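You operate a simulated robot arm through the tools that you are given. There is no shell and no other tool. Be economical: measure what you need, move in short steps, check, and stop when the job is done.

The job below is to be done with a simulated two-armed robot. You get a single attempt, and the scene is never put back.

## Task
Take the yellow pad and put it on the clear end of the press bench. Fetch the green tape and set it on the top of the side stand. Take the lid off the jar labelled "dowels" on the top of the press bench and lay it down there. Put one of the wood scraps from the top of the press bench on the bench before the stop fence. Stack the carton that says "plugs" from the top of the press bench on top of the carton marked "pads". Shut the grey drawer. Stack the red sandpaper roll from the top of the press bench on top of the brown sandpaper roll. Fetch the yellow cloth from the top of the press bench and set it on the top of the glue table. Take the upright panel from the top of the clamp bench and leave it on the top of the middle bench. Open the side stand drawer, put the red padlock on the top of the glue table away in the floor of the side stand drawer, then shut the drawer. Put the small bottle labelled "thin" from the left lower shelf of the wall bench on the lower shelf of the wall bench and the small bottle labelled "thick" on the left end of the wall bench. The order is free. Set down upright: yellow pad, upright panel, red padlock, small bottle.

It is judged by the outcome, as a careful person would: the job done as asked, and still so three seconds after it is handed in. It fails if anything else is knocked over, pushed out of place, dropped, spilled or broken. Lids that push on must go on centred and level and be pressed home; caps that screw on are set level and turned clockwise until they are tight. Flat cloth is picked up by pressing the open fingertips on it (5 to 10 N) and closing them slowly along it; thin cloth reads only 2 to 8 mm in the jaws.

## Robot
Two 6-joint arms with fingered hands on one trunk, on a base that drives. Base frame: it is fixed to the floor where the robot stands at the start and does not move with it; the origin is under the middle of the robot, x ahead of it, y to its left, z up. Lengths are in mm, angles in degrees, forces in N, time in s.
The left shoulder is at the start at [70, 191, 1224], the right one opposite. With the tool pointing down near the work surface each hand reaches from about 260 to 720 mm from the robot's upright axis, wherever it stands, measured 20 degrees to its own side. Places, roughly: bench before the stop fence (48x21 cm) [3800, -1220, 800]; black-lid jar, dowel jar [3000, -750, 750]; brown carton, white carton, yellow carton [3250, -1000, 750]; clear end of the press bench [3200, -1000, 800]; floor of the side stand drawer [1200, -2800, 700]; green tape (10x9x4 cm) [2900, -100, 1400]; grey drawer [3200, -1200, 700]; left end of the wall bench (38x20 cm) [4560, -2680, 880]; lower shelf of the wall bench [4300, -3800, 400]; red padlock (4x2x7 cm) [-1000, -1900, 900]; sandpaper roll [3750, -1000, 750]; side stand drawer [1200, -2800, 700]; small bottle [4500, -3250, 500]; top of the glue table [-900, -1300, 900]; top of the middle bench [-3700, -7300, 900]; top of the side stand [1200, -2700, 800]; upright panel (9x11x9 cm) [-2800, -4500, 900]; wood scrap (3x2x2 cm) [2800, -400, 800]; yellow cloth (6x9x4 cm) [3900, -900, 800]; yellow pad (6x4x6 cm) [800, 0, 800]. Payload 4.7 kg a hand.
The TCP of each hand is the grasp point between the finger pads, 36 mm short of the fingertips. In the tool frame z runs along the fingers and y along their closing line. Largest opening 120 mm; the body of the gripper starts 42 mm behind the TCP. The gripper is a hand of 5 fingers: y runs from the thumb to the fingers, the wrist lies at [-18, -113, -198] in the tool frame, and closing takes about 1.5 s.
Orientation is that of the tool frame in the base frame, as a unit quaternion [w, x, y, z]. With the fingers straight down and the wrist toward the robot, the tool's x, y and z point along [0, 1, 0], [1, 0, 0] and [0, 0, -1] of the base frame.

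## Interface
- The arms move only by the tool jog_arm. It takes "left_targets", "right_targets" or both (then of equal length, played together; a hand with none holds still); each is a list of rows, each a list of 7 numbers: the turn, a rotation vector about the tool's x, y, z in degrees, then the shift along the tool's x, y, z in cm, then the opening, from 0 (shut) to 1 (fully open). In form: [[ax, ay, az, tx, ty, tz, fingers], ...]. A call has 1 to 8 rows; each row shifts and turns the commanded pose from where the row before left it, along the tool's axes as they then stand. Rows are played at 5 a second. More than 50 mm and 8.6 degrees between two rows, or a gripper value outside its range, and nothing of the call is played. Where a pose cannot be reached the arm comes as near as it can. A force on the tool above 40 N (or 10 N above the force at the start of the call, whichever is more), or a blocked arm, ends the call early, and 0.2 s more pass. The fingers move at their own pace (about 45 mm/s each) and stop on an object; they squeeze with about 23 N. The grip force told is the motor's: it shows also when the fingers shut on nothing. Time passes only in rows, and 0.2 s behind the last, so rows that do not move let the fingers close. It gives the time, the measured TCP pose, the force on the tool (base axes), the opening and the grip force at its end, in the units of the frame above (readings bear some noise), with the torque about the TCP (base axes, N m) and any sound that the robot's microphone picked up.
- Cameras (640 x 400 px; columns grow to the right, rows downward): "scene" is now at [95.6, -62, 1430.1]; the picture's right is [-0.81, -0.58, 0.00], its down [-0.45, 0.64, -0.62] and it looks along [0.36, -0.51, -0.78] (base axes); focal length 214 px, centre (320, 200). "left" rides on the left gripper at [-72, -91, -143] in its tool frame; the picture's right is [-0.80, -0.28, 0.53], its down [0.53, -0.73, 0.42] and it looks along [0.27, 0.62, 0.74] (tool axes); focal length 234 px, centre (320, 200). "right" rides on the right gripper at [73, -91, -143] in its tool frame; the picture's right is [-0.80, 0.28, -0.53], its down [-0.53, -0.73, 0.42] and it looks along [-0.27, 0.62, 0.74] (tool axes); focal length 234 px, centre (320, 200). There is no depth. A picture from a camera that has moved, and an enlarged one, comes with that camera's place and axes in the base frame and with its lens.
- capture(camera): a new picture of that camera. It takes no simulated time.
- lift_body(by): slides the trunk up (or, below 0, down) by that many mm; the arms and the scene camera ride with it, the base frame stays. It gives what a move gives, with no picture.
- steer(legs): drives the robot by 1 to 6 legs, each [ahead, left, turn to the left] in mm, mm and degrees, along the robot's own axes; the way and the turn of a leg run together, so that a leg with both is an arc; at most 1500 mm and 180 degrees a leg. The arms and the cameras ride along, it lands a little off, and it stops where it bumps. It gives what a move gives.
- grasp_type(shape, hand): the hand has 5 fingers and takes this shape, open, in about a second: jaw (thumb against the fingers, like two jaws); tri (thumb and two fingers); tip (a fingertip pinch); poke (one finger out to press); point (the index stretched); flat (the hand flat); cup (the hand cupped); fist (a fist). The gripper value then closes the fingers along that shape, each until it touches; the sizes above hold for jaw. It gives what a move gives, with no picture.
- turn_head(pan, tilt): turns the head with the scene camera to pan (to the left, within 86 degrees either way) and tilt (down, from -29 to 69), counted from straight ahead of the robot. It gives what a move gives.
- enlarge(camera, box): a new picture of the part [left, top, right, bottom] of that camera's present view, enlarged. It takes no simulated time.
- job_done(): hands the job in; it is judged then, once.

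Go step by step. Nothing tells you exact positions but the pictures and the camera data: compare them with the known pose of the tool, close in by small moves and look again before you grip or let go. The budget is 567 turns and 370 pictures, counting those below and the enlarged ones. Unless the task says otherwise, let go and move clear before handing in, and close with one line.

The tools are called after ">>>" as name(argument=value, ...) on one line, values as JSON. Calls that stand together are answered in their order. jog_arm: Moves the arms, as the interface text tells. Its arguments: {"type":"object","properties":{"left_targets":{"type":"array"},"right_targets":{"type":"array"}},"required":[]} The other tools are called the same way: lift_body (by) slides the trunk up or down; grasp_type (shape, hand) gives the hand a shape; steer (legs) drives the base; turn_head (pan, tilt) turns the head that bears the scene camera; capture (camera) takes a picture; enlarge (camera, box) takes an enlarged picture of a part of a camera's view; job_done () hands the job in.

At the start:

```text
time: 0.0
left_position: [652.2, 275.6, 1001.1]
left_tool_rot: [-0.001, 0.706, 0.708, -0.001]
left_wrist_force: [0.4, -1.1, -1.5]
left_torque: [-0.01, 0.0, 0.01]
left_width: 119.8
left_grip_force: 0.1
left_shape: jaw
right_position: [668.3, -268.9, 1009.9]
right_tool_rot: [0.0, 0.706, 0.708, 0.001]
right_wrist_force: [0.3, 0.4, 0.2]
right_torque: [-0.02, -0.02, 0.01]
right_width: 119.6
right_grip_force: 0.0
right_shape: jaw
trunk travel left (down, up): [-701.0, 239.0]
robot x, y, heading: [-1.7, 1.1, 0.2]
head pan, tilt: [-54.5, 51.4]
```

scene: 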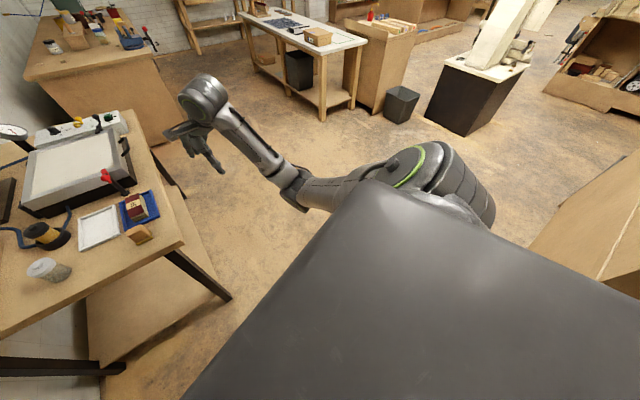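
right: 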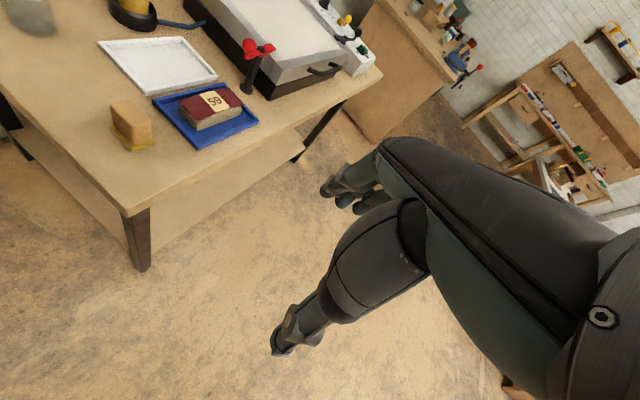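
left: 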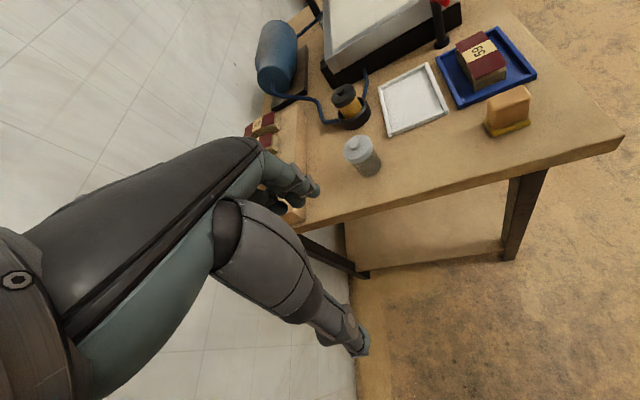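

The pad block with the yellow base sits close to the near table edge, at about [795, -7, 800]. I'll look around first.

>>> turn_head(pan=0, tilt=35)

>>> capture(camera="scene")

>>> turn_head(pan=-50, tilt=15)

>>> capture(camera="scene")

```text
time: 1.2
left_position: [651.9, 276.8, 1000.4]
left_tool_rot: [0.0, 0.708, 0.707, -0.001]
left_wrist_force: [0.3, 0.6, -0.6]
left_torque: [0.01, -0.04, -0.01]
left_width: 119.7
left_grip_force: 0.0
left_shape: jaw
right_position: [668.6, -268.8, 1010.0]
right_tool_rot: [0.0, 0.707, 0.707, 0.0]
right_wrist_force: [-0.6, -0.5, -0.6]
right_torque: [-0.02, 0.02, -0.02]
right_width: 119.5
right_grip_force: 0.1
right_shape: jaw
trunk travel left (down, up): [-701.0, 239.0]
robot x, y, heading: [-0.8, -1.5, -0.0]
head pan, tilt: [0.0, 35.0]
```

```text
366 pictures are left
camera scene: at [139.8, -0.5, 1453.7], right [0.0, -1.0, 0.0], down [-0.57, 0.0, -0.82], along [0.82, 0.0, -0.57], focal length 214 px, centre (320, 200)
```

scene: 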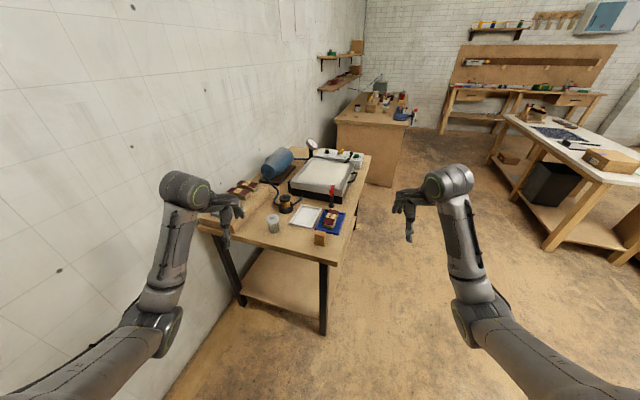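

```text
time: 2.4
left_position: [652.0, 276.0, 1000.3]
left_tool_rot: [0.001, 0.707, 0.707, 0.0]
left_wrist_force: [-1.0, -0.3, 0.3]
left_torque: [-0.01, 0.03, -0.02]
left_width: 119.8
left_grip_force: 0.1
left_shape: jaw
right_position: [668.0, -269.3, 1009.6]
right_tool_rot: [0.0, 0.707, 0.707, 0.0]
right_wrist_force: [-0.2, -0.3, -0.1]
right_torque: [0.01, 0.04, 0.0]
right_width: 119.6
right_grip_force: 0.1
right_shape: jaw
trunk travel left (down, up): [-701.0, 239.0]
robot x, y, heading: [1.9, -1.1, 0.1]
head pan, tilt: [-50.0, 15.0]
```

```text
365 pictures are left
camera scene: at [111.8, -71.9, 1485.7], right [-0.77, -0.64, 0.0], down [-0.17, 0.2, -0.97], along [0.62, -0.74, -0.26], focal length 214 px, centre (320, 200)
```

scene: 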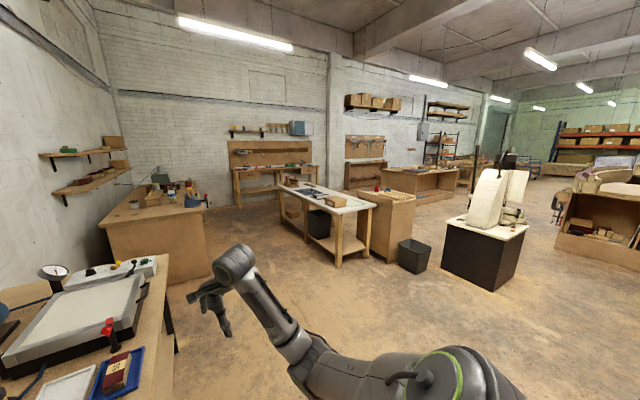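

The press bench is the far bench along the left wall. I'll zoom in on the pad and use the left hand's view.

>>> turn_head(pan=0, tilt=45)

>>> enlarge(camera="scene", box=[240, 120, 400, 220])

>>> enlarge(camera="left", box=[400, 20, 560, 150])

```text
time: 3.6
left_position: [650.6, 275.9, 1000.4]
left_tool_rot: [0.0, 0.707, 0.707, 0.0]
left_wrist_force: [0.0, 0.3, -0.3]
left_torque: [0.0, 0.02, -0.02]
left_width: 119.5
left_grip_force: 0.1
left_shape: jaw
right_position: [668.5, -268.4, 1010.0]
right_tool_rot: [0.0, 0.707, 0.707, 0.0]
right_wrist_force: [-0.7, 1.2, 0.2]
right_torque: [0.0, 0.01, 0.0]
right_width: 119.5
right_grip_force: 0.1
right_shape: jaw
trunk travel left (down, up): [-701.0, 239.0]
robot x, y, heading: [-2.4, -1.2, 0.0]
head pan, tilt: [0.0, 45.0]
```

```text
4.00 times, centred on (320, 170) of scene
camera zoom: at [133.1, -0.5, 1438.9], right [0.0, -1.0, 0.0], down [-0.71, 0.0, -0.71], along [0.71, 0.0, -0.71], focal length 858 px, centre (320, 320)
```

zoom: 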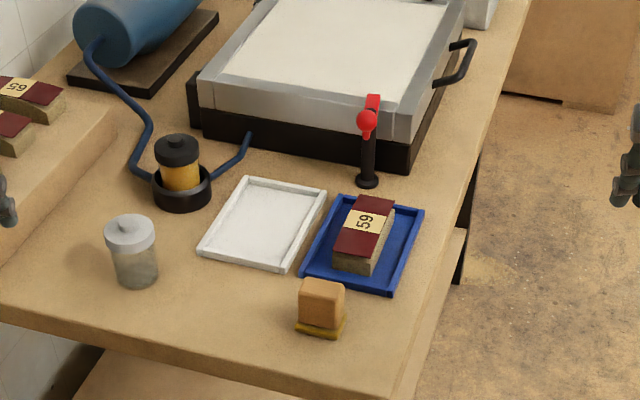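

```text
3.08 times, centred on (480, 85) of left
camera zoom: at [561.5, 203.8, 1143.8], right [-0.28, -0.8, -0.53], down [-0.73, 0.53, -0.42], along [0.62, 0.27, -0.74], focal length 720 px, centre (-172, 554)
```

zoom: 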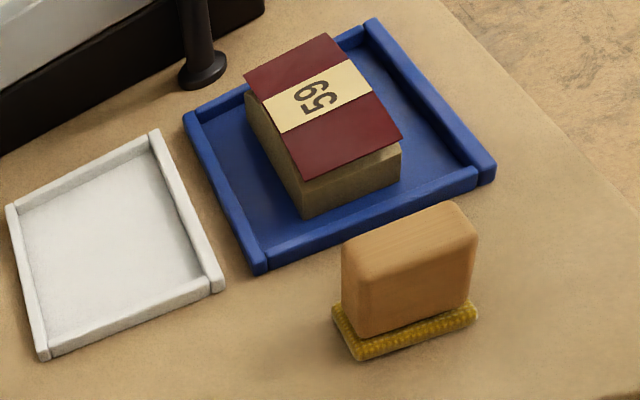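

The pad is a wooden block on a yellow base at about [804, -2], and its long side is turned about 18° off the y axis. I'll drive closer and take it with the right hand.

>>> steer(legs=[[220, 0, 0]])

>>> capture(camera="right")

```text
time: 5.3
left_position: [872.3, 276.1, 1000.0]
left_tool_rot: [0.0, 0.706, 0.708, 0.001]
left_wrist_force: [-0.8, -0.4, 0.1]
left_torque: [0.03, 0.02, 0.0]
left_width: 119.4
left_grip_force: 0.0
left_shape: jaw
right_position: [889.1, -269.1, 1009.6]
right_tool_rot: [0.0, 0.707, 0.707, 0.001]
right_wrist_force: [-0.4, 0.7, 0.5]
right_torque: [0.0, 0.02, 0.0]
right_width: 119.3
right_grip_force: 0.1
right_shape: jaw
trunk travel left (down, up): [-701.0, 239.0]
robot x, y, heading: [221.0, -2.3, -0.1]
head pan, tilt: [0.0, 45.0]
```

```text
362 pictures are left
camera right: at [798.3, -196.2, 1153.1], right [0.28, -0.8, 0.53], down [-0.73, -0.53, -0.42], along [0.62, -0.27, -0.74], focal length 234 px, centre (320, 200)
```

right: 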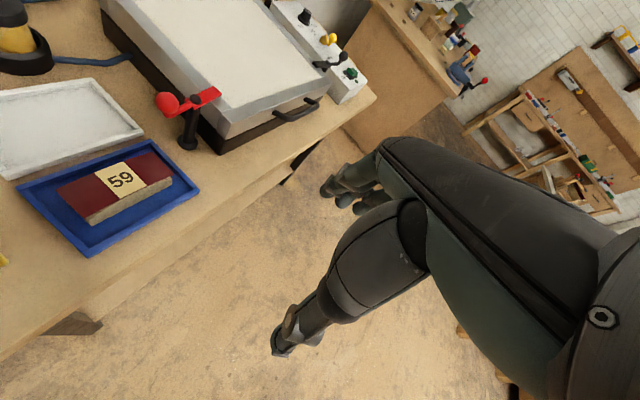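

>>> jog_arm(right_targets=[[0, 0, 0, 4.45, -1.4, 1.5, 1], [0, 0, 0, 4.45, -1.4, 1.5, 1], [0, 0, 0, 4.45, -1.4, 1.5, 1], [0, 0, 0, 4.45, -1.4, 1.5, 1], [0, 0, 0, 4.45, -1.4, 1.5, 1], [0, 0, 0, 4.45, -1.5, 1.5, 1], [0, 0, 8.5, 0, 0, 0, 1], [0, 0, 8.5, 0, 0, 0, 1]])

>>> capture(camera="right")

>>> enlarge(camera="scene", box=[220, 150, 420, 275])

```text
time: 6.5
left_position: [873.4, 273.8, 999.9]
left_tool_rot: [-0.001, 0.708, 0.706, -0.001]
left_wrist_force: [0.6, -0.3, -0.3]
left_torque: [0.01, 0.04, 0.0]
left_width: 119.5
left_grip_force: 0.2
left_shape: jaw
right_position: [866.4, -152.1, 934.5]
right_tool_rot: [0.076, 0.734, 0.673, -0.037]
right_wrist_force: [-0.8, -0.5, -0.2]
right_torque: [0.01, 0.02, -0.01]
right_width: 119.7
right_grip_force: 0.0
right_shape: jaw
right hand out of reach, approached as far as the arm can: row 1, 5, 6
trunk travel left (down, up): [-701.0, 239.0]
robot x, y, heading: [219.0, -2.3, -0.2]
head pan, tilt: [0.0, 45.0]
stopped in row 6 (right hand): the arm was blocked; the commanded pose is now the measured one
```

```text
361 pictures are left
camera right: at [776.1, -50.7, 1060.1], right [0.18, -0.73, 0.66], down [-0.76, -0.53, -0.38], along [0.63, -0.43, -0.65], focal length 234 px, centre (320, 200)
```

right: 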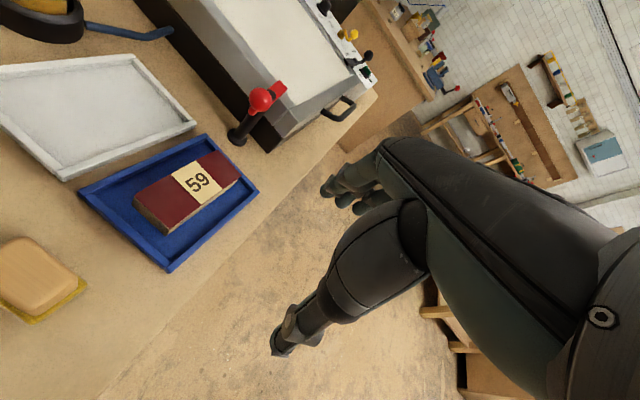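

```text
3.20 times, centred on (320, 212) of scene
camera zoom: at [354.4, -2.0, 1438.8], right [0.0, -1.0, 0.0], down [-0.71, 0.0, -0.71], along [0.71, 0.0, -0.71], focal length 686 px, centre (320, 160)
```

zoom: 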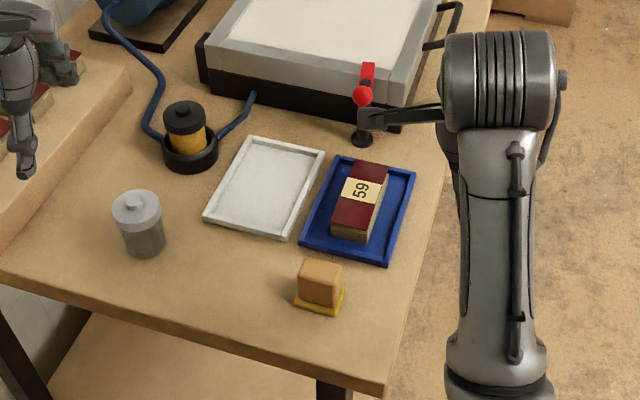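

The right hand ran out of reach on this side. I'll raise the left hand and shift the robot left, so the pad lies in front of the right shoulder.

>>> jog_arm(left_targets=[[0, 0, 0, 0, -4, -3, 1], [0, 0, 0, 0, -4, -3, 1]], right_targets=[[0, 0, 0, 0, 0, -3, 1], [0, 0, 0, 0, 0, -3, 1]])

>>> steer(legs=[[0, 190, 0]])

>>> capture(camera="right")

```text
time: 7.1
left_position: [833.2, 321.0, 1016.2]
left_tool_rot: [0.006, 0.71, 0.704, 0.001]
left_wrist_force: [-0.3, 0.5, 0.6]
left_torque: [-0.01, -0.04, -0.01]
left_width: 119.6
left_grip_force: 0.1
left_shape: jaw
left hand out of reach, approached as far as the arm can: row 1, 2
right_position: [861.6, -138.7, 996.4]
right_tool_rot: [0.075, 0.734, 0.675, -0.036]
right_wrist_force: [0.2, 0.5, 0.4]
right_torque: [0.0, -0.03, -0.03]
right_width: 119.6
right_grip_force: 0.1
right_shape: jaw
trunk travel left (down, up): [-701.0, 239.0]
robot x, y, heading: [217.2, 0.8, -0.1]
head pan, tilt: [0.0, 45.0]
```

```text
time: 8.7
left_position: [835.2, 510.5, 1017.6]
left_tool_rot: [0.005, 0.709, 0.705, 0.0]
left_wrist_force: [1.0, 0.4, -0.9]
left_torque: [0.03, 0.0, -0.03]
left_width: 119.8
left_grip_force: 0.1
left_shape: jaw
right_position: [864.2, 47.5, 993.8]
right_tool_rot: [0.074, 0.733, 0.676, -0.036]
right_wrist_force: [-0.2, 0.3, 0.1]
right_torque: [0.0, -0.03, 0.0]
right_width: 119.9
right_grip_force: 0.1
right_shape: jaw
trunk travel left (down, up): [-701.0, 239.0]
robot x, y, heading: [222.2, 186.6, 0.1]
head pan, tilt: [0.0, 45.0]
```

```text
359 pictures are left
camera right: at [772.7, 150.8, 1119.8], right [0.18, -0.73, 0.66], down [-0.75, -0.53, -0.38], along [0.63, -0.43, -0.65], focal length 234 px, centre (320, 200)
```

right: 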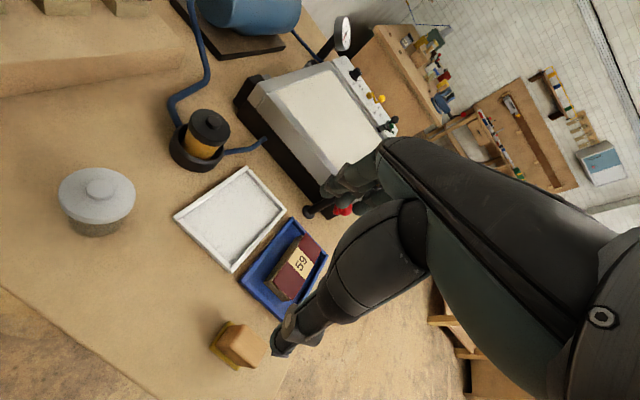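

>>> jog_arm(right_targets=[[2.2, 4.15, 6.65, 0, 0, 0, 1], [2.2, 4.15, 6.65, 0, 0, 0, 1], [0, 0, 0, -2.2, -1.4, 3.5, 1], [0, 0, 0, -2.2, -1.4, 3.5, 1], [0, 0, 0, -2.2, -1.4, 3.5, 1]])

>>> capture(camera="right")

>>> enlarge(camera="scene", box=[300, 150, 500, 275])

```text
time: 10.1
left_position: [834.1, 509.4, 1017.0]
left_tool_rot: [0.005, 0.71, 0.705, -0.001]
left_wrist_force: [0.4, 0.4, 0.3]
left_torque: [-0.03, 0.01, 0.01]
left_width: 119.9
left_grip_force: 0.0
left_shape: jaw
right_position: [821.5, -7.5, 896.9]
right_tool_rot: [0.027, 0.81, 0.586, 0.006]
right_wrist_force: [-0.4, 0.3, -0.5]
right_torque: [-0.02, 0.04, -0.01]
right_width: 119.8
right_grip_force: 0.0
right_shape: jaw
right hand out of reach, approached as far as the arm can: row 2
trunk travel left (down, up): [-701.0, 239.0]
robot x, y, heading: [220.3, 188.4, -0.2]
head pan, tilt: [0.0, 45.0]
stopped in row 5 (right hand): the arm was blocked; the commanded pose is now the measured one
```

```text
358 pictures are left
camera right: at [751.7, 95.1, 1033.0], right [-0.01, -0.83, 0.56], down [-0.84, -0.29, -0.45], along [0.54, -0.47, -0.7], focal length 234 px, centre (320, 200)
```

right: 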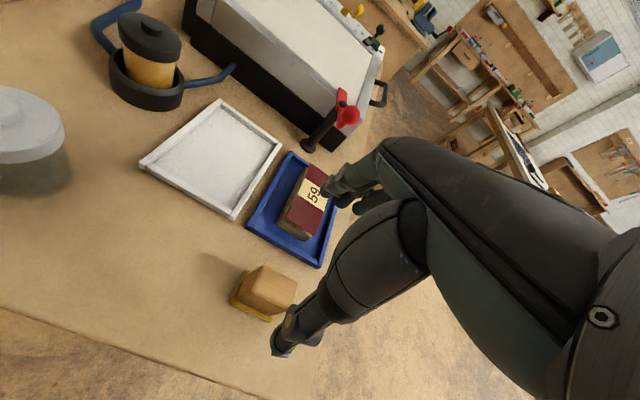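

```text
3.20 times, centred on (400, 212) of scene
camera zoom: at [354.1, 188.5, 1438.9], right [0.0, -1.0, 0.0], down [-0.71, 0.0, -0.71], along [0.71, 0.0, -0.71], focal length 686 px, centre (64, 160)
```

zoom: 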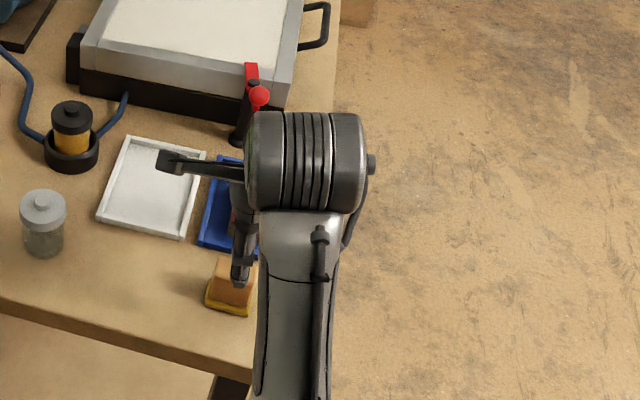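

The arm seems cramped at this height, so I'll raise the trunk to let the hand hang lower relative to the shoulder.

>>> lift_body(by=200)

>>> jog_arm(right_targets=[[0, 0, 0, 0, 0, 4.5, 1], [0, 0, 0, 0, 0, 4.5, 1], [0, 0, 0, 0, 0, 4.5, 1]])

```text
time: 12.3
left_position: [834.7, 509.7, 1217.1]
left_tool_rot: [0.005, 0.709, 0.706, 0.0]
left_wrist_force: [0.4, 0.1, -0.6]
left_torque: [-0.06, 0.0, -0.03]
left_width: 119.7
left_grip_force: 0.1
left_shape: jaw
right_position: [820.6, -9.7, 1095.8]
right_tool_rot: [0.026, 0.81, 0.586, 0.005]
right_wrist_force: [-0.7, -0.3, -0.8]
right_torque: [-0.03, -0.01, -0.01]
right_width: 119.9
right_grip_force: 0.1
right_shape: jaw
trunk travel left (down, up): [-901.0, 39.0]
robot x, y, heading: [222.7, 185.8, 0.4]
head pan, tilt: [0.0, 45.0]
```

```text
time: 13.1
left_position: [834.4, 509.8, 1217.8]
left_tool_rot: [0.006, 0.709, 0.705, -0.001]
left_wrist_force: [-0.4, 0.1, 0.2]
left_torque: [0.0, 0.0, 0.0]
left_width: 119.5
left_grip_force: 0.0
left_shape: jaw
right_position: [829.7, -22.8, 963.6]
right_tool_rot: [0.037, 0.81, 0.585, 0.003]
right_wrist_force: [-0.9, -0.9, 0.3]
right_torque: [-0.02, 0.02, 0.02]
right_width: 119.9
right_grip_force: 0.2
right_shape: jaw
trunk travel left (down, up): [-901.0, 39.0]
robot x, y, heading: [219.7, 186.9, 0.1]
head pan, tilt: [0.0, 45.0]
```

>>> jog_arm(right_targets=[[3.6, 2.2, -0.3, 0, 0, 0, 1], [0, 0, 0, 0.6, -1.5, 4.0, 1], [0, 0, 0, 0.6, -1.5, 4.0, 1]])

```text
time: 14.1
left_position: [835.0, 509.6, 1217.7]
left_tool_rot: [0.007, 0.709, 0.705, -0.001]
left_wrist_force: [-0.2, 0.8, 0.1]
left_torque: [0.03, 0.01, 0.0]
left_width: 119.6
left_grip_force: 0.1
left_shape: jaw
right_position: [808.4, -19.1, 883.2]
right_tool_rot: [0.015, 0.809, 0.588, -0.008]
right_wrist_force: [-0.2, 0.7, 0.2]
right_torque: [-0.01, -0.04, 0.01]
right_width: 119.7
right_grip_force: 0.0
right_shape: jaw
trunk travel left (down, up): [-901.0, 39.0]
robot x, y, heading: [219.7, 184.7, -0.2]
head pan, tilt: [0.0, 45.0]
stopped in row 3 (right hand): the arm was blocked; the commanded pose is now the measured one
```

>>> turn_head(pan=-25, tilt=50)

>>> capture(camera="scene")

>>> capture(camera="right")

>>> capture(camera="left")

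```text
time: 14.9
left_position: [833.7, 509.8, 1217.1]
left_tool_rot: [0.005, 0.71, 0.704, 0.0]
left_wrist_force: [-0.3, -0.4, 0.4]
left_torque: [-0.03, 0.01, 0.01]
left_width: 119.9
left_grip_force: 0.1
left_shape: jaw
right_position: [807.1, -18.7, 882.5]
right_tool_rot: [0.014, 0.809, 0.588, -0.007]
right_wrist_force: [0.1, 0.6, 0.3]
right_torque: [0.0, -0.04, 0.0]
right_width: 120.0
right_grip_force: 0.1
right_shape: jaw
trunk travel left (down, up): [-901.0, 39.0]
robot x, y, heading: [220.7, 188.8, 0.3]
head pan, tilt: [-25.0, 50.0]
```

```text
356 pictures are left
camera scene: at [342.2, 155.5, 1632.0], right [-0.42, -0.91, 0.0], down [-0.69, 0.32, -0.64], along [0.58, -0.27, -0.77], focal length 214 px, centre (320, 200)
```

scene: 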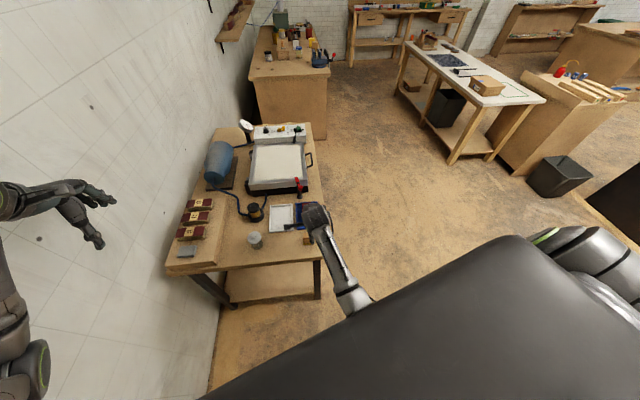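

```text
355 pictures are left
camera right: at [743.5, 83.7, 1023.9], right [0.02, -0.83, 0.55], down [-0.86, -0.29, -0.42], along [0.51, -0.47, -0.72], focal length 234 px, centre (320, 200)
```

right: 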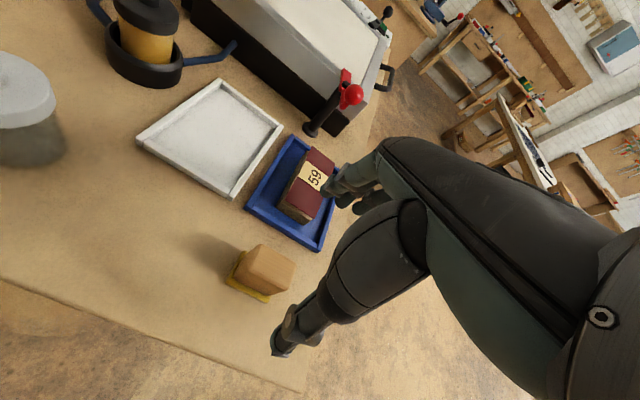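

```text
354 pictures are left
camera left: at [742.4, 438.3, 1360.5], right [-0.28, -0.81, -0.52], down [-0.73, 0.53, -0.43], along [0.63, 0.26, -0.74], focal length 234 px, centre (320, 200)
```

left: 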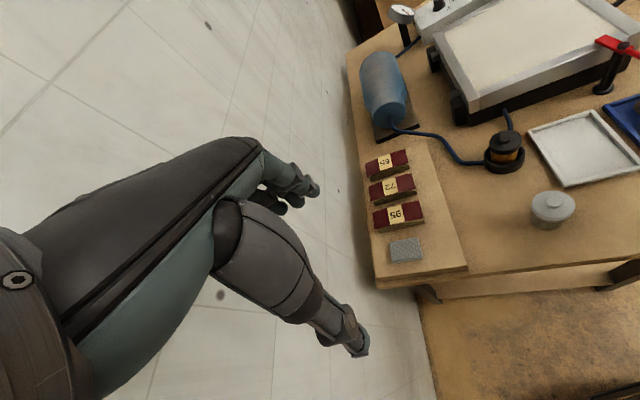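

The right wrist seems limited when yawed this way. The left hand should suit a clockwise yaw better, so I'll raise the right hand and shift right.

>>> jog_arm(right_targets=[[0, 0, 0, 0, 0, -4.5, 1], [0, 0, 0, 0, 0, -4.5, 1], [0, 0, -8.5, 0, 0, 0, 1], [0, 0, -8.5, 0, 0, 0, 1]])

>>> steer(legs=[[0, -390, 0]])

>>> jog_arm(left_targets=[[0, 0, 6, 0, 0, 4.0, 1], [0, 0, 6, 0, 0, 4.0, 1], [0, 0, 6, 0, 0, 4.0, 1], [0, 0, 0, 0, 0, 4.5, 1], [0, 0, 0, 0, 0, 4.5, 1]])

```text
time: 15.9
left_position: [833.8, 508.1, 1218.0]
left_tool_rot: [0.006, 0.71, 0.704, 0.0]
left_wrist_force: [0.2, 0.8, 0.2]
left_torque: [0.06, -0.02, -0.01]
left_width: 119.8
left_grip_force: 0.1
left_shape: jaw
right_position: [808.6, -15.7, 974.9]
right_tool_rot: [0.011, 0.712, 0.702, -0.006]
right_wrist_force: [-0.4, -0.1, -0.5]
right_torque: [0.04, 0.01, 0.0]
right_width: 119.8
right_grip_force: 0.1
right_shape: jaw
trunk travel left (down, up): [-901.0, 39.0]
robot x, y, heading: [217.8, 191.3, -0.1]
head pan, tilt: [-25.0, 50.0]
```

```text
time: 18.4
left_position: [832.9, 122.9, 1217.3]
left_tool_rot: [0.006, 0.71, 0.704, -0.001]
left_wrist_force: [-0.5, 0.6, -0.8]
left_torque: [-0.04, 0.0, 0.01]
left_width: 119.5
left_grip_force: 0.0
left_shape: jaw
right_position: [807.2, -400.4, 974.6]
right_tool_rot: [0.012, 0.712, 0.702, -0.009]
right_wrist_force: [-0.1, 0.5, -0.8]
right_torque: [-0.02, 0.0, 0.0]
right_width: 119.8
right_grip_force: 0.0
right_shape: jaw
trunk travel left (down, up): [-901.0, 39.0]
robot x, y, heading: [219.0, -196.8, -0.1]
head pan, tilt: [-25.0, 50.0]
```

```text
time: 19.6
left_position: [836.7, 121.8, 1006.8]
left_tool_rot: [0.005, 0.811, 0.585, 0.002]
left_wrist_force: [0.1, -0.8, 0.4]
left_torque: [0.02, 0.01, 0.02]
left_width: 119.9
left_grip_force: 0.1
left_shape: jaw
right_position: [808.6, -402.2, 973.1]
right_tool_rot: [0.011, 0.713, 0.701, -0.008]
right_wrist_force: [1.1, 0.2, -0.5]
right_torque: [0.01, -0.01, -0.03]
right_width: 119.9
right_grip_force: 0.0
right_shape: jaw
trunk travel left (down, up): [-901.0, 39.0]
robot x, y, heading: [218.6, -196.2, 0.0]
head pan, tilt: [-25.0, 50.0]
```

>>> jog_arm(left_targets=[[0, 0, 0, -3.2, 0.17, 2.7, 1], [0, 0, 0, -3.2, 0.17, 2.7, 1], [0, 0, 0, -3.2, 0.17, 2.7, 1], [0, 0, 0, -3.2, 0.17, 2.7, 1]])

>>> capture(camera="left")

```text
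time: 20.6
left_position: [802.4, -5.9, 899.9]
left_tool_rot: [0.004, 0.811, 0.585, 0.001]
left_wrist_force: [0.0, 0.1, 0.1]
left_torque: [0.0, 0.02, -0.02]
left_width: 119.5
left_grip_force: 0.1
left_shape: jaw
right_position: [807.7, -403.5, 974.4]
right_tool_rot: [0.012, 0.713, 0.701, -0.009]
right_wrist_force: [0.5, -0.5, -0.3]
right_torque: [0.05, 0.0, 0.0]
right_width: 119.7
right_grip_force: 0.0
right_shape: jaw
trunk travel left (down, up): [-901.0, 39.0]
robot x, y, heading: [221.3, -200.0, 0.1]
head pan, tilt: [-25.0, 50.0]
```

```text
353 pictures are left
camera left: at [692.1, -44.3, 1042.9], right [-0.51, -0.68, -0.53], down [-0.52, 0.73, -0.43], along [0.68, 0.05, -0.73], focal length 234 px, centre (320, 200)
```

left: 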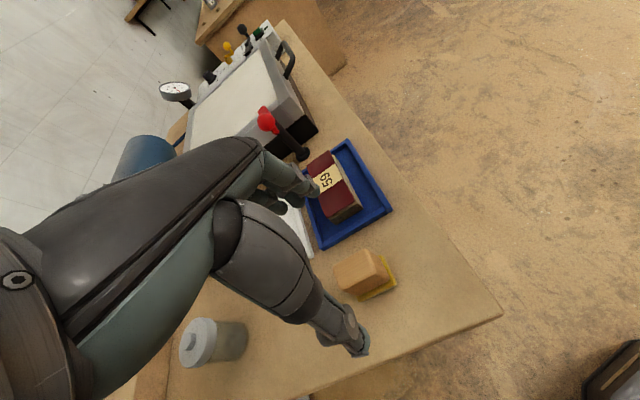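

>>> jog_arm(left_targets=[[0, 0, 0, 0.2, 0.3, 0, 0.62], [0, 0, 0, 0, 0, 0, 0.62], [0, 0, 0, 0, 0, 3.5, 0.62], [0, 0, 0, 0, 0, 3.0, 0.62]])

>>> capture(camera="left")

>>> turn_head(pan=20, tilt=55)

>>> enlarge(camera="scene", box=[220, 100, 420, 225])

```text
time: 21.6
left_position: [807.0, -2.1, 834.2]
left_tool_rot: [0.005, 0.81, 0.586, 0.0]
left_wrist_force: [0.8, -0.4, 1.1]
left_torque: [-0.01, 0.0, -0.01]
left_width: 74.8
left_grip_force: 0.0
left_shape: jaw
right_position: [807.1, -401.7, 973.9]
right_tool_rot: [0.012, 0.713, 0.701, -0.008]
right_wrist_force: [-0.2, -0.3, -0.7]
right_torque: [0.0, 0.0, 0.0]
right_width: 119.9
right_grip_force: 0.0
right_shape: jaw
trunk travel left (down, up): [-901.0, 39.0]
robot x, y, heading: [220.3, -200.5, 0.3]
head pan, tilt: [-25.0, 50.0]
```

```text
352 pictures are left
camera left: at [697.6, -42.0, 977.3], right [-0.51, -0.68, -0.52], down [-0.52, 0.73, -0.43], along [0.68, 0.05, -0.73], focal length 234 px, centre (320, 200)
```

left: 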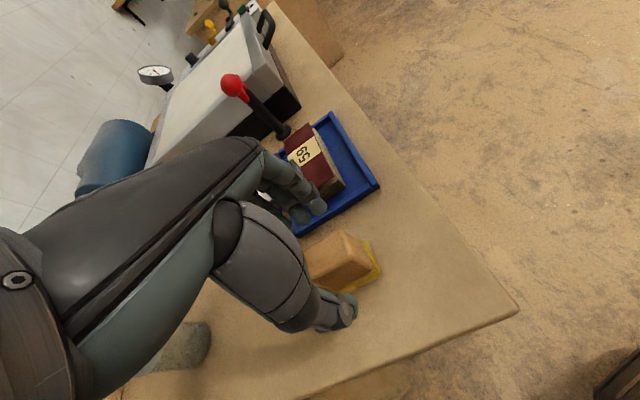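

```text
time: 22.7
left_position: [806.8, -2.4, 835.3]
left_tool_rot: [0.004, 0.812, 0.584, 0.0]
left_wrist_force: [0.0, -0.2, 0.0]
left_torque: [0.02, -0.02, -0.02]
left_width: 74.7
left_grip_force: 0.0
left_shape: jaw
right_position: [807.1, -401.3, 974.0]
right_tool_rot: [0.011, 0.713, 0.701, -0.008]
right_wrist_force: [-0.5, 0.5, -0.1]
right_torque: [-0.03, 0.0, 0.01]
right_width: 120.1
right_grip_force: 0.1
right_shape: jaw
trunk travel left (down, up): [-901.0, 39.0]
robot x, y, heading: [223.0, -197.9, -0.2]
head pan, tilt: [20.0, 55.0]
```

```text
3.20 times, centred on (320, 162) of scene
camera zoom: at [340.0, -174.4, 1625.5], right [0.34, -0.94, 0.0], down [-0.77, -0.28, -0.57], along [0.54, 0.2, -0.82], focal length 686 px, centre (320, 320)
```

zoom: 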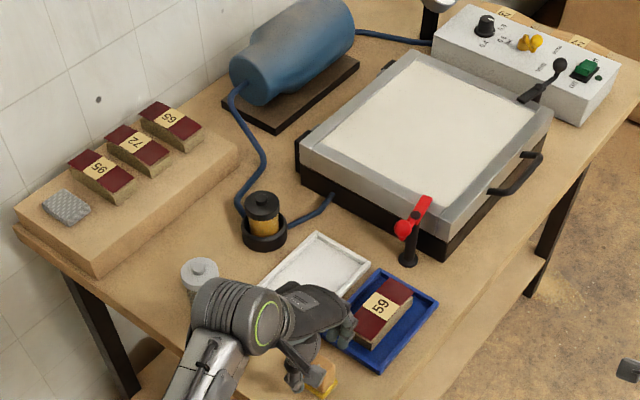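

>>> jog_arm(left_targets=[[0, 0, 0, 0, 0, 2.0, 0.62], [0, 0, 0, 0, 0, 1.8, 0.62], [0, 0, 0, 0, 0, 0, 0], [0, 0, 0, 0, 0, 0, 0], [0, 0, 0, 0, 0, 0, 0], [0, 0, 0, 0, 0, 0, 0], [0, 0, 0, 0, 0, 0, 0]])

>>> capture(camera="left")

```text
time: 24.3
left_position: [806.6, -2.9, 797.8]
left_tool_rot: [0.005, 0.811, 0.585, 0.0]
left_wrist_force: [-1.7, 0.3, 2.3]
left_torque: [0.0, 0.04, -0.02]
left_width: 34.7
left_grip_force: 23.3
left_shape: jaw
right_position: [807.2, -401.2, 974.1]
right_tool_rot: [0.011, 0.712, 0.702, -0.008]
right_wrist_force: [0.5, -0.4, -0.7]
right_torque: [0.02, 0.02, 0.0]
right_width: 119.9
right_grip_force: 0.2
right_shape: jaw
trunk travel left (down, up): [-901.0, 39.0]
robot x, y, heading: [221.7, -202.5, -0.3]
head pan, tilt: [20.0, 55.0]
```

```text
350 pictures are left
camera left: at [697.5, -43.0, 940.0], right [-0.51, -0.68, -0.52], down [-0.52, 0.73, -0.43], along [0.68, 0.05, -0.73], focal length 234 px, centre (320, 200)
```

left: 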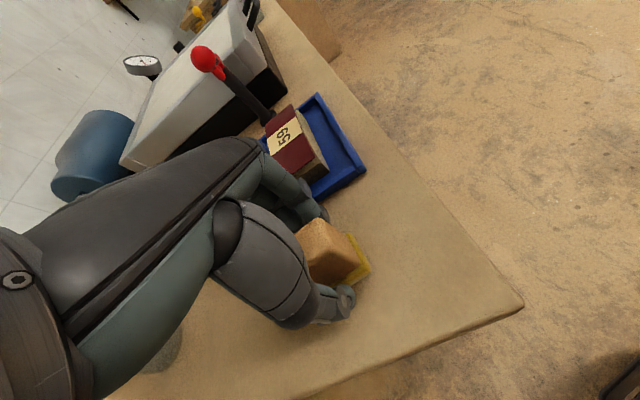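

Gripped at 35 mm. I'll lift it, back away from the table, then drive toward the press bench.

>>> jog_arm(left_targets=[[0, 0, 0, 0, 0, -2, 0], [0, 0, 0, 0, 0, -4.5, 0], [0, 0, 0, 0, 0, -4.5, 0], [0, 0, 0, 0, 0, -4.5, 0], [0, 0, 0, 0, 0, -4.5, 0]])

>>> steer(legs=[[-350, 0, 0], [0, -700, 0]])

>>> turn_head(pan=20, tilt=30)

>>> capture(camera="scene")

```text
time: 25.5
left_position: [804.2, -1.9, 996.6]
left_tool_rot: [0.005, 0.81, 0.586, -0.001]
left_wrist_force: [0.5, -1.5, -0.9]
left_torque: [0.06, -0.02, 0.0]
left_width: 33.7
left_grip_force: 23.2
left_shape: jaw
right_position: [807.6, -401.0, 973.4]
right_tool_rot: [0.011, 0.713, 0.701, -0.009]
right_wrist_force: [-0.6, 0.2, 0.0]
right_torque: [-0.01, 0.0, 0.01]
right_width: 119.7
right_grip_force: 0.2
right_shape: jaw
trunk travel left (down, up): [-901.0, 39.0]
robot x, y, heading: [220.3, -197.1, 0.1]
head pan, tilt: [20.0, 55.0]
```

```text
time: 31.2
left_position: [455.9, -696.9, 997.2]
left_tool_rot: [0.005, 0.809, 0.588, 0.001]
left_wrist_force: [0.9, -0.3, -0.9]
left_torque: [0.03, -0.01, 0.01]
left_width: 33.7
left_grip_force: 22.8
left_shape: jaw
right_position: [458.4, -1097.0, 973.5]
right_tool_rot: [0.014, 0.712, 0.702, -0.008]
right_wrist_force: [1.1, -0.3, 0.4]
right_torque: [-0.03, 0.01, -0.01]
right_width: 119.8
right_grip_force: 0.0
right_shape: jaw
trunk travel left (down, up): [-901.0, 39.0]
robot x, y, heading: [-128.0, -897.1, 0.2]
head pan, tilt: [20.0, 55.0]
```

```text
time: 32.1
left_position: [453.5, -696.2, 996.7]
left_tool_rot: [0.005, 0.81, 0.587, 0.001]
left_wrist_force: [0.4, 0.3, -0.5]
left_torque: [-0.02, 0.0, -0.01]
left_width: 33.4
left_grip_force: 22.9
left_shape: jaw
right_position: [459.4, -1096.5, 973.5]
right_tool_rot: [0.011, 0.711, 0.703, -0.009]
right_wrist_force: [0.4, -0.8, 0.6]
right_torque: [-0.03, 0.02, -0.01]
right_width: 120.0
right_grip_force: 0.0
right_shape: jaw
trunk travel left (down, up): [-901.0, 39.0]
robot x, y, heading: [-133.1, -899.4, 0.3]
head pan, tilt: [20.0, 30.0]
```

```text
349 pictures are left
camera scene: at [7.2, -865.2, 1661.4], right [0.35, -0.94, 0.0], down [-0.47, -0.17, -0.87], along [0.81, 0.3, -0.5], focal length 214 px, centre (320, 200)
```

scene: 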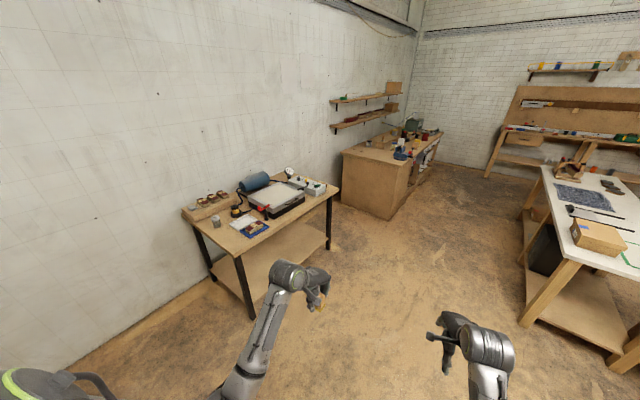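

>>> steer(legs=[[1400, -200, 0], [600, 0, 25]])

>>> turn_head(pan=5, tilt=30)

>>> capture(camera="scene")

```text
time: 42.1
left_position: [2280.8, -534.4, 997.4]
left_tool_rot: [0.005, 0.665, 0.747, 0.002]
left_wrist_force: [-0.6, -0.7, -0.8]
left_torque: [0.01, -0.01, -0.02]
left_width: 33.3
left_grip_force: 23.1
left_shape: jaw
right_position: [2453.1, -893.4, 974.1]
right_tool_rot: [0.013, 0.544, 0.839, -0.005]
right_wrist_force: [0.9, -0.6, 0.1]
right_torque: [0.03, -0.01, 0.01]
right_width: 119.6
right_grip_force: 0.0
right_shape: jaw
trunk travel left (down, up): [-901.0, 39.0]
robot x, y, heading: [1832.8, -956.3, 25.1]
head pan, tilt: [20.0, 30.0]
```

```text
time: 42.8
left_position: [2280.2, -533.5, 997.2]
left_tool_rot: [0.004, 0.664, 0.747, 0.002]
left_wrist_force: [0.1, 0.1, -1.3]
left_torque: [0.01, -0.03, 0.0]
left_width: 33.5
left_grip_force: 23.0
left_shape: jaw
right_position: [2454.1, -894.6, 974.6]
right_tool_rot: [0.014, 0.544, 0.839, -0.005]
right_wrist_force: [0.0, 0.4, -0.2]
right_torque: [-0.01, -0.01, 0.0]
right_width: 119.8
right_grip_force: 0.1
right_shape: jaw
trunk travel left (down, up): [-901.0, 39.0]
robot x, y, heading: [1832.2, -955.7, 25.0]
head pan, tilt: [5.0, 30.0]
```

```text
348 pictures are left
camera scene: at [1960.9, -892.8, 1661.4], right [0.5, -0.87, 0.0], down [-0.43, -0.25, -0.87], along [0.75, 0.43, -0.5], focal length 214 px, centre (320, 200)
```

scene: 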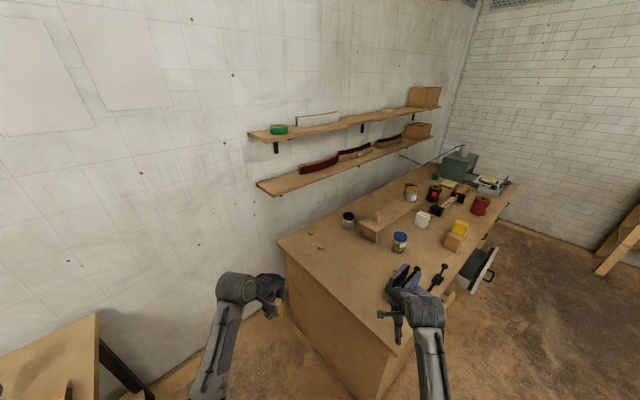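

>>> steer(legs=[[-431, -615, 0], [0, 0, 65]])

>>> turn_head(pan=-70, tilt=35)

>>> capture(camera="scene")

```text
time: 49.8
left_position: [1511.1, -1117.3, 997.5]
left_tool_rot: [0.003, 0.158, 0.987, 0.003]
left_wrist_force: [1.0, -0.3, -1.3]
left_torque: [0.02, 0.03, -0.03]
left_width: 33.0
left_grip_force: 22.4
left_shape: jaw
right_position: [1909.8, -1111.5, 974.4]
right_tool_rot: [0.014, 0.006, 1.0, 0.003]
right_wrist_force: [0.0, 0.4, 0.1]
right_torque: [-0.04, -0.01, 0.01]
right_width: 119.8
right_grip_force: 0.1
right_shape: jaw
trunk travel left (down, up): [-901.0, 39.0]
robot x, y, heading: [1711.8, -1699.4, 90.2]
head pan, tilt: [5.0, 30.0]
```

```text
time: 51.2
left_position: [1509.9, -1115.7, 997.0]
left_tool_rot: [0.003, 0.156, 0.988, 0.003]
left_wrist_force: [-0.7, -0.2, -0.6]
left_torque: [-0.04, 0.02, 0.02]
left_width: 33.2
left_grip_force: 22.9
left_shape: jaw
right_position: [1908.4, -1111.1, 973.7]
right_tool_rot: [0.014, 0.006, 1.0, 0.003]
right_wrist_force: [0.2, 0.3, 0.3]
right_torque: [0.0, -0.02, -0.01]
right_width: 119.9
right_grip_force: 0.0
right_shape: jaw
trunk travel left (down, up): [-901.0, 39.0]
robot x, y, heading: [1710.6, -1701.3, 90.2]
head pan, tilt: [-70.0, 35.0]
```

```text
347 pictures are left
camera scene: at [1793.2, -1619.2, 1653.7], right [0.35, -0.94, 0.0], down [-0.54, -0.2, -0.82], along [0.77, 0.28, -0.57], focal length 214 px, centre (320, 200)
```

scene: 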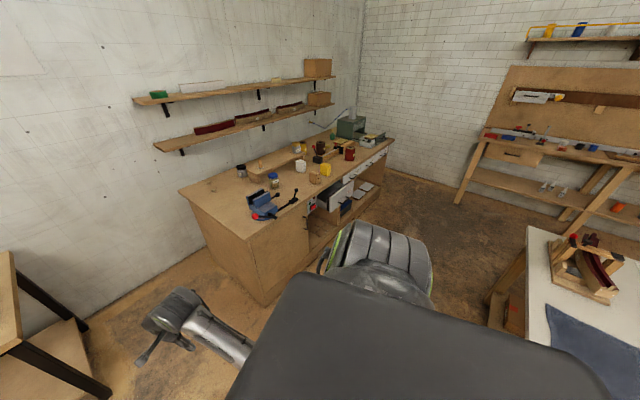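

The room is turned about -18° from my frame, so I'll face heading 72° and slide along the press bench.

>>> steer(legs=[[0, 0, -18], [120, -1100, 0]])

>>> turn_head(pan=0, tilt=45)

>>> capture(camera="scene")

```text
time: 57.9
left_position: [2784.1, -1304.9, 997.6]
left_tool_rot: [0.004, 0.309, 0.951, 0.004]
left_wrist_force: [0.3, 0.4, -1.6]
left_torque: [-0.02, -0.02, 0.02]
left_width: 33.1
left_grip_force: 23.2
left_shape: jaw
right_position: [3166.2, -1422.5, 973.3]
right_tool_rot: [0.015, 0.161, 0.987, 0.0]
right_wrist_force: [0.5, 0.5, -0.4]
right_torque: [0.02, 0.0, 0.01]
right_width: 119.7
right_grip_force: 0.2
right_shape: jaw
trunk travel left (down, up): [-901.0, 39.0]
robot x, y, heading: [2792.7, -1920.4, 72.0]
head pan, tilt: [-70.0, 35.0]
```

```text
time: 59.3
left_position: [2783.3, -1304.0, 997.5]
left_tool_rot: [0.004, 0.309, 0.951, 0.003]
left_wrist_force: [1.1, 0.5, -0.9]
left_torque: [-0.02, 0.02, 0.0]
left_width: 33.0
left_grip_force: 23.2
left_shape: jaw
right_position: [3166.5, -1423.0, 973.9]
right_tool_rot: [0.014, 0.162, 0.987, 0.0]
right_wrist_force: [-0.3, -0.3, 0.2]
right_torque: [-0.01, 0.04, 0.02]
right_width: 120.1
right_grip_force: 0.1
right_shape: jaw
trunk travel left (down, up): [-901.0, 39.0]
robot x, y, heading: [2797.1, -1921.4, 72.0]
head pan, tilt: [0.0, 45.0]
```

```text
346 pictures are left
camera scene: at [2836.3, -1795.4, 1638.9], right [0.95, -0.31, 0.0], down [-0.22, -0.67, -0.71], along [0.22, 0.67, -0.71], focal length 214 px, centre (320, 200)
```

scene: 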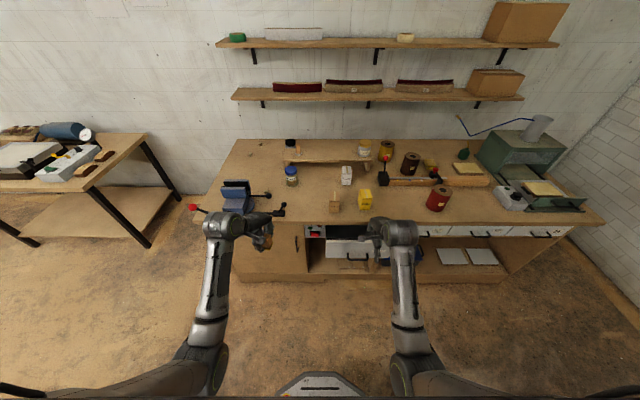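

>>> enlarge(camera="scene", box=[190, 125, 350, 225])

>>> enlarge(camera="scene", box=[310, 125, 470, 225])

>>> enlarge(camera="scene", box=[430, 105, 610, 225])

>>> enlarge(camera="scene", box=[280, 200, 480, 290])

```text
4.00 times, centred on (270, 175) of scene
camera zoom: at [2836.3, -1795.4, 1638.9], right [0.95, -0.31, 0.0], down [-0.22, -0.67, -0.71], along [0.22, 0.67, -0.71], focal length 858 px, centre (520, 300)
```

zoom: 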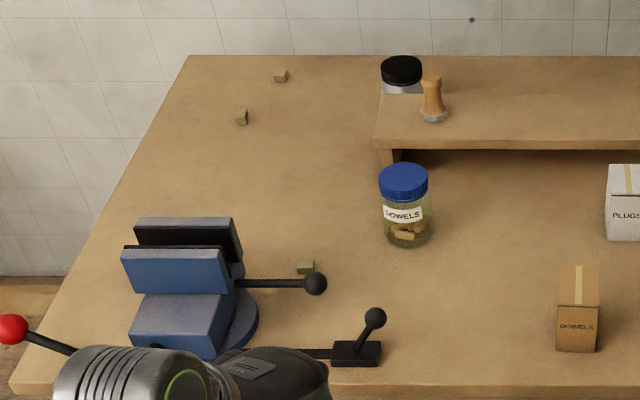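

```text
4.00 times, centred on (390, 175) of scene
camera zoom: at [2836.3, -1795.4, 1638.9], right [0.95, -0.31, 0.0], down [-0.22, -0.67, -0.71], along [0.22, 0.67, -0.71], focal length 858 px, centre (40, 300)
```

zoom: 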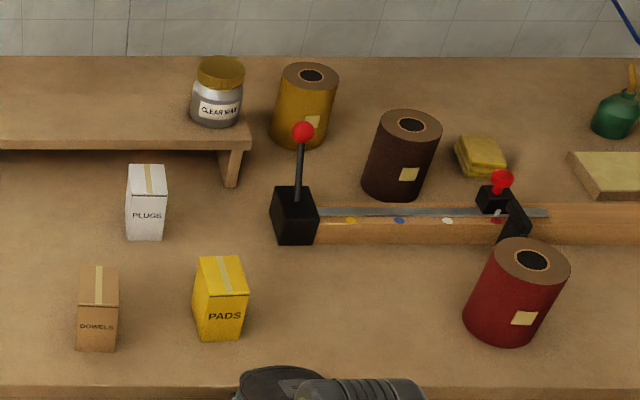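

```text
3.33 times, centred on (520, 165) of scene
camera zoom: at [2836.3, -1795.4, 1638.9], right [0.95, -0.31, 0.0], down [-0.22, -0.67, -0.71], along [0.22, 0.67, -0.71], focal length 715 px, centre (-347, 317)
```

zoom: 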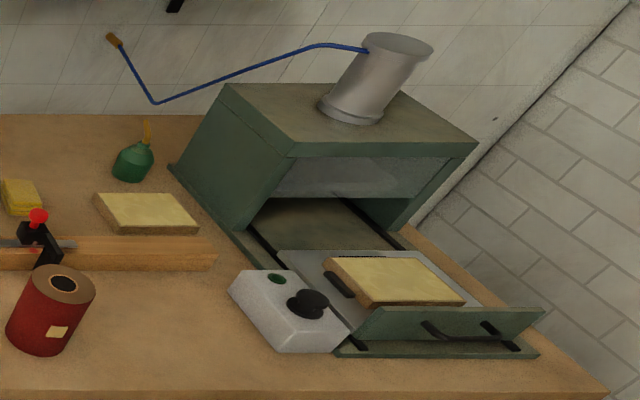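

```text
3.20 times, centred on (380, 245) of scene
camera zoom: at [2836.3, -1795.4, 1638.9], right [0.95, -0.31, 0.0], down [-0.22, -0.67, -0.71], along [0.22, 0.67, -0.71], focal length 686 px, centre (128, 56)
```

zoom: 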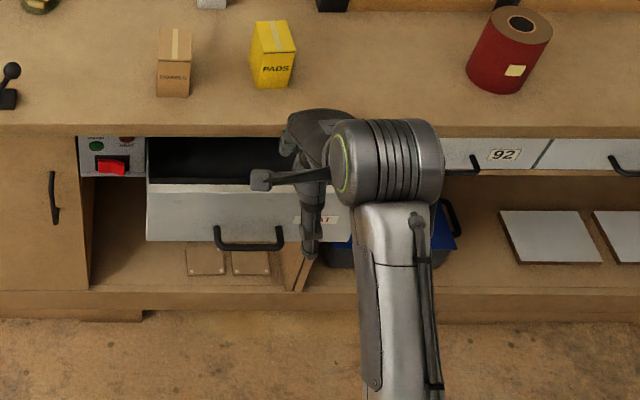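

I can identify everything on the press bench. The open grey drawer would get in the base's way, so I'll lower the closed right hand in front of it and push it shut.

>>> jog_arm(right_targets=[[0, 0, 0, 0, 0, 4.6, 0], [0, 0, 0, 0, 0, 4.6, 0], [0, 0, 0, 0, 0, 4.6, 0], [0, 0, 0, 0, 0, 4.6, 0], [0, 0, 0, 0, 0, 4.6, 0], [0, 0, 0, 0, 0, 4.6, 0], [0, 0, 0, 0, 0, 0, 0]])

>>> turn_head(pan=-10, tilt=60)

>>> enlarge(camera="scene", box=[260, 80, 460, 205])

>>> capture(camera="right")

```text
time: 60.9
left_position: [2784.8, -1303.2, 998.0]
left_tool_rot: [0.004, 0.308, 0.951, 0.003]
left_wrist_force: [0.2, -0.7, -0.5]
left_torque: [-0.01, 0.0, -0.02]
left_width: 32.9
left_grip_force: 23.0
left_shape: jaw
right_position: [3174.8, -1423.7, 697.8]
right_tool_rot: [0.015, 0.161, 0.987, 0.001]
right_wrist_force: [0.6, -0.8, -0.4]
right_torque: [-0.04, 0.02, 0.0]
right_width: 0.0
right_grip_force: 6.5
right_shape: jaw
trunk travel left (down, up): [-901.0, 39.0]
robot x, y, heading: [2795.9, -1920.1, 72.4]
head pan, tilt: [0.0, 45.0]
```

```text
time: 61.7
left_position: [2785.5, -1305.0, 997.2]
left_tool_rot: [0.004, 0.309, 0.951, 0.004]
left_wrist_force: [0.3, 0.7, -0.5]
left_torque: [0.0, 0.02, 0.01]
left_width: 33.1
left_grip_force: 22.9
left_shape: jaw
right_position: [3175.5, -1424.0, 697.7]
right_tool_rot: [0.014, 0.161, 0.987, 0.0]
right_wrist_force: [-0.1, -0.2, 0.7]
right_torque: [0.02, 0.0, -0.01]
right_width: 0.1
right_grip_force: 23.1
right_shape: jaw
trunk travel left (down, up): [-901.0, 39.0]
robot x, y, heading: [2798.2, -1921.9, 72.0]
head pan, tilt: [-10.0, 60.0]
```

```text
3.20 times, centred on (360, 142) of scene
camera zoom: at [2842.5, -1813.7, 1619.5], right [0.89, -0.47, 0.0], down [-0.4, -0.77, -0.5], along [0.23, 0.44, -0.87], focal length 686 px, centre (192, 384)
```

zoom: 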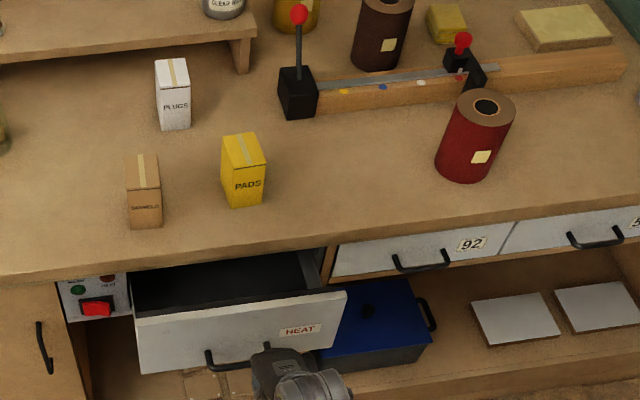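

```text
340 pictures are left
camera right: at [3074.1, -1486.1, 838.7], right [0.84, 0.01, 0.55], down [0.28, -0.87, -0.41], along [0.47, 0.5, -0.73], focal length 234 px, centre (320, 200)
```

right: 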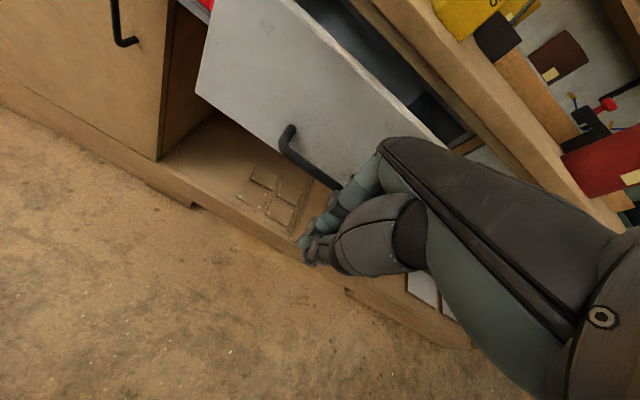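

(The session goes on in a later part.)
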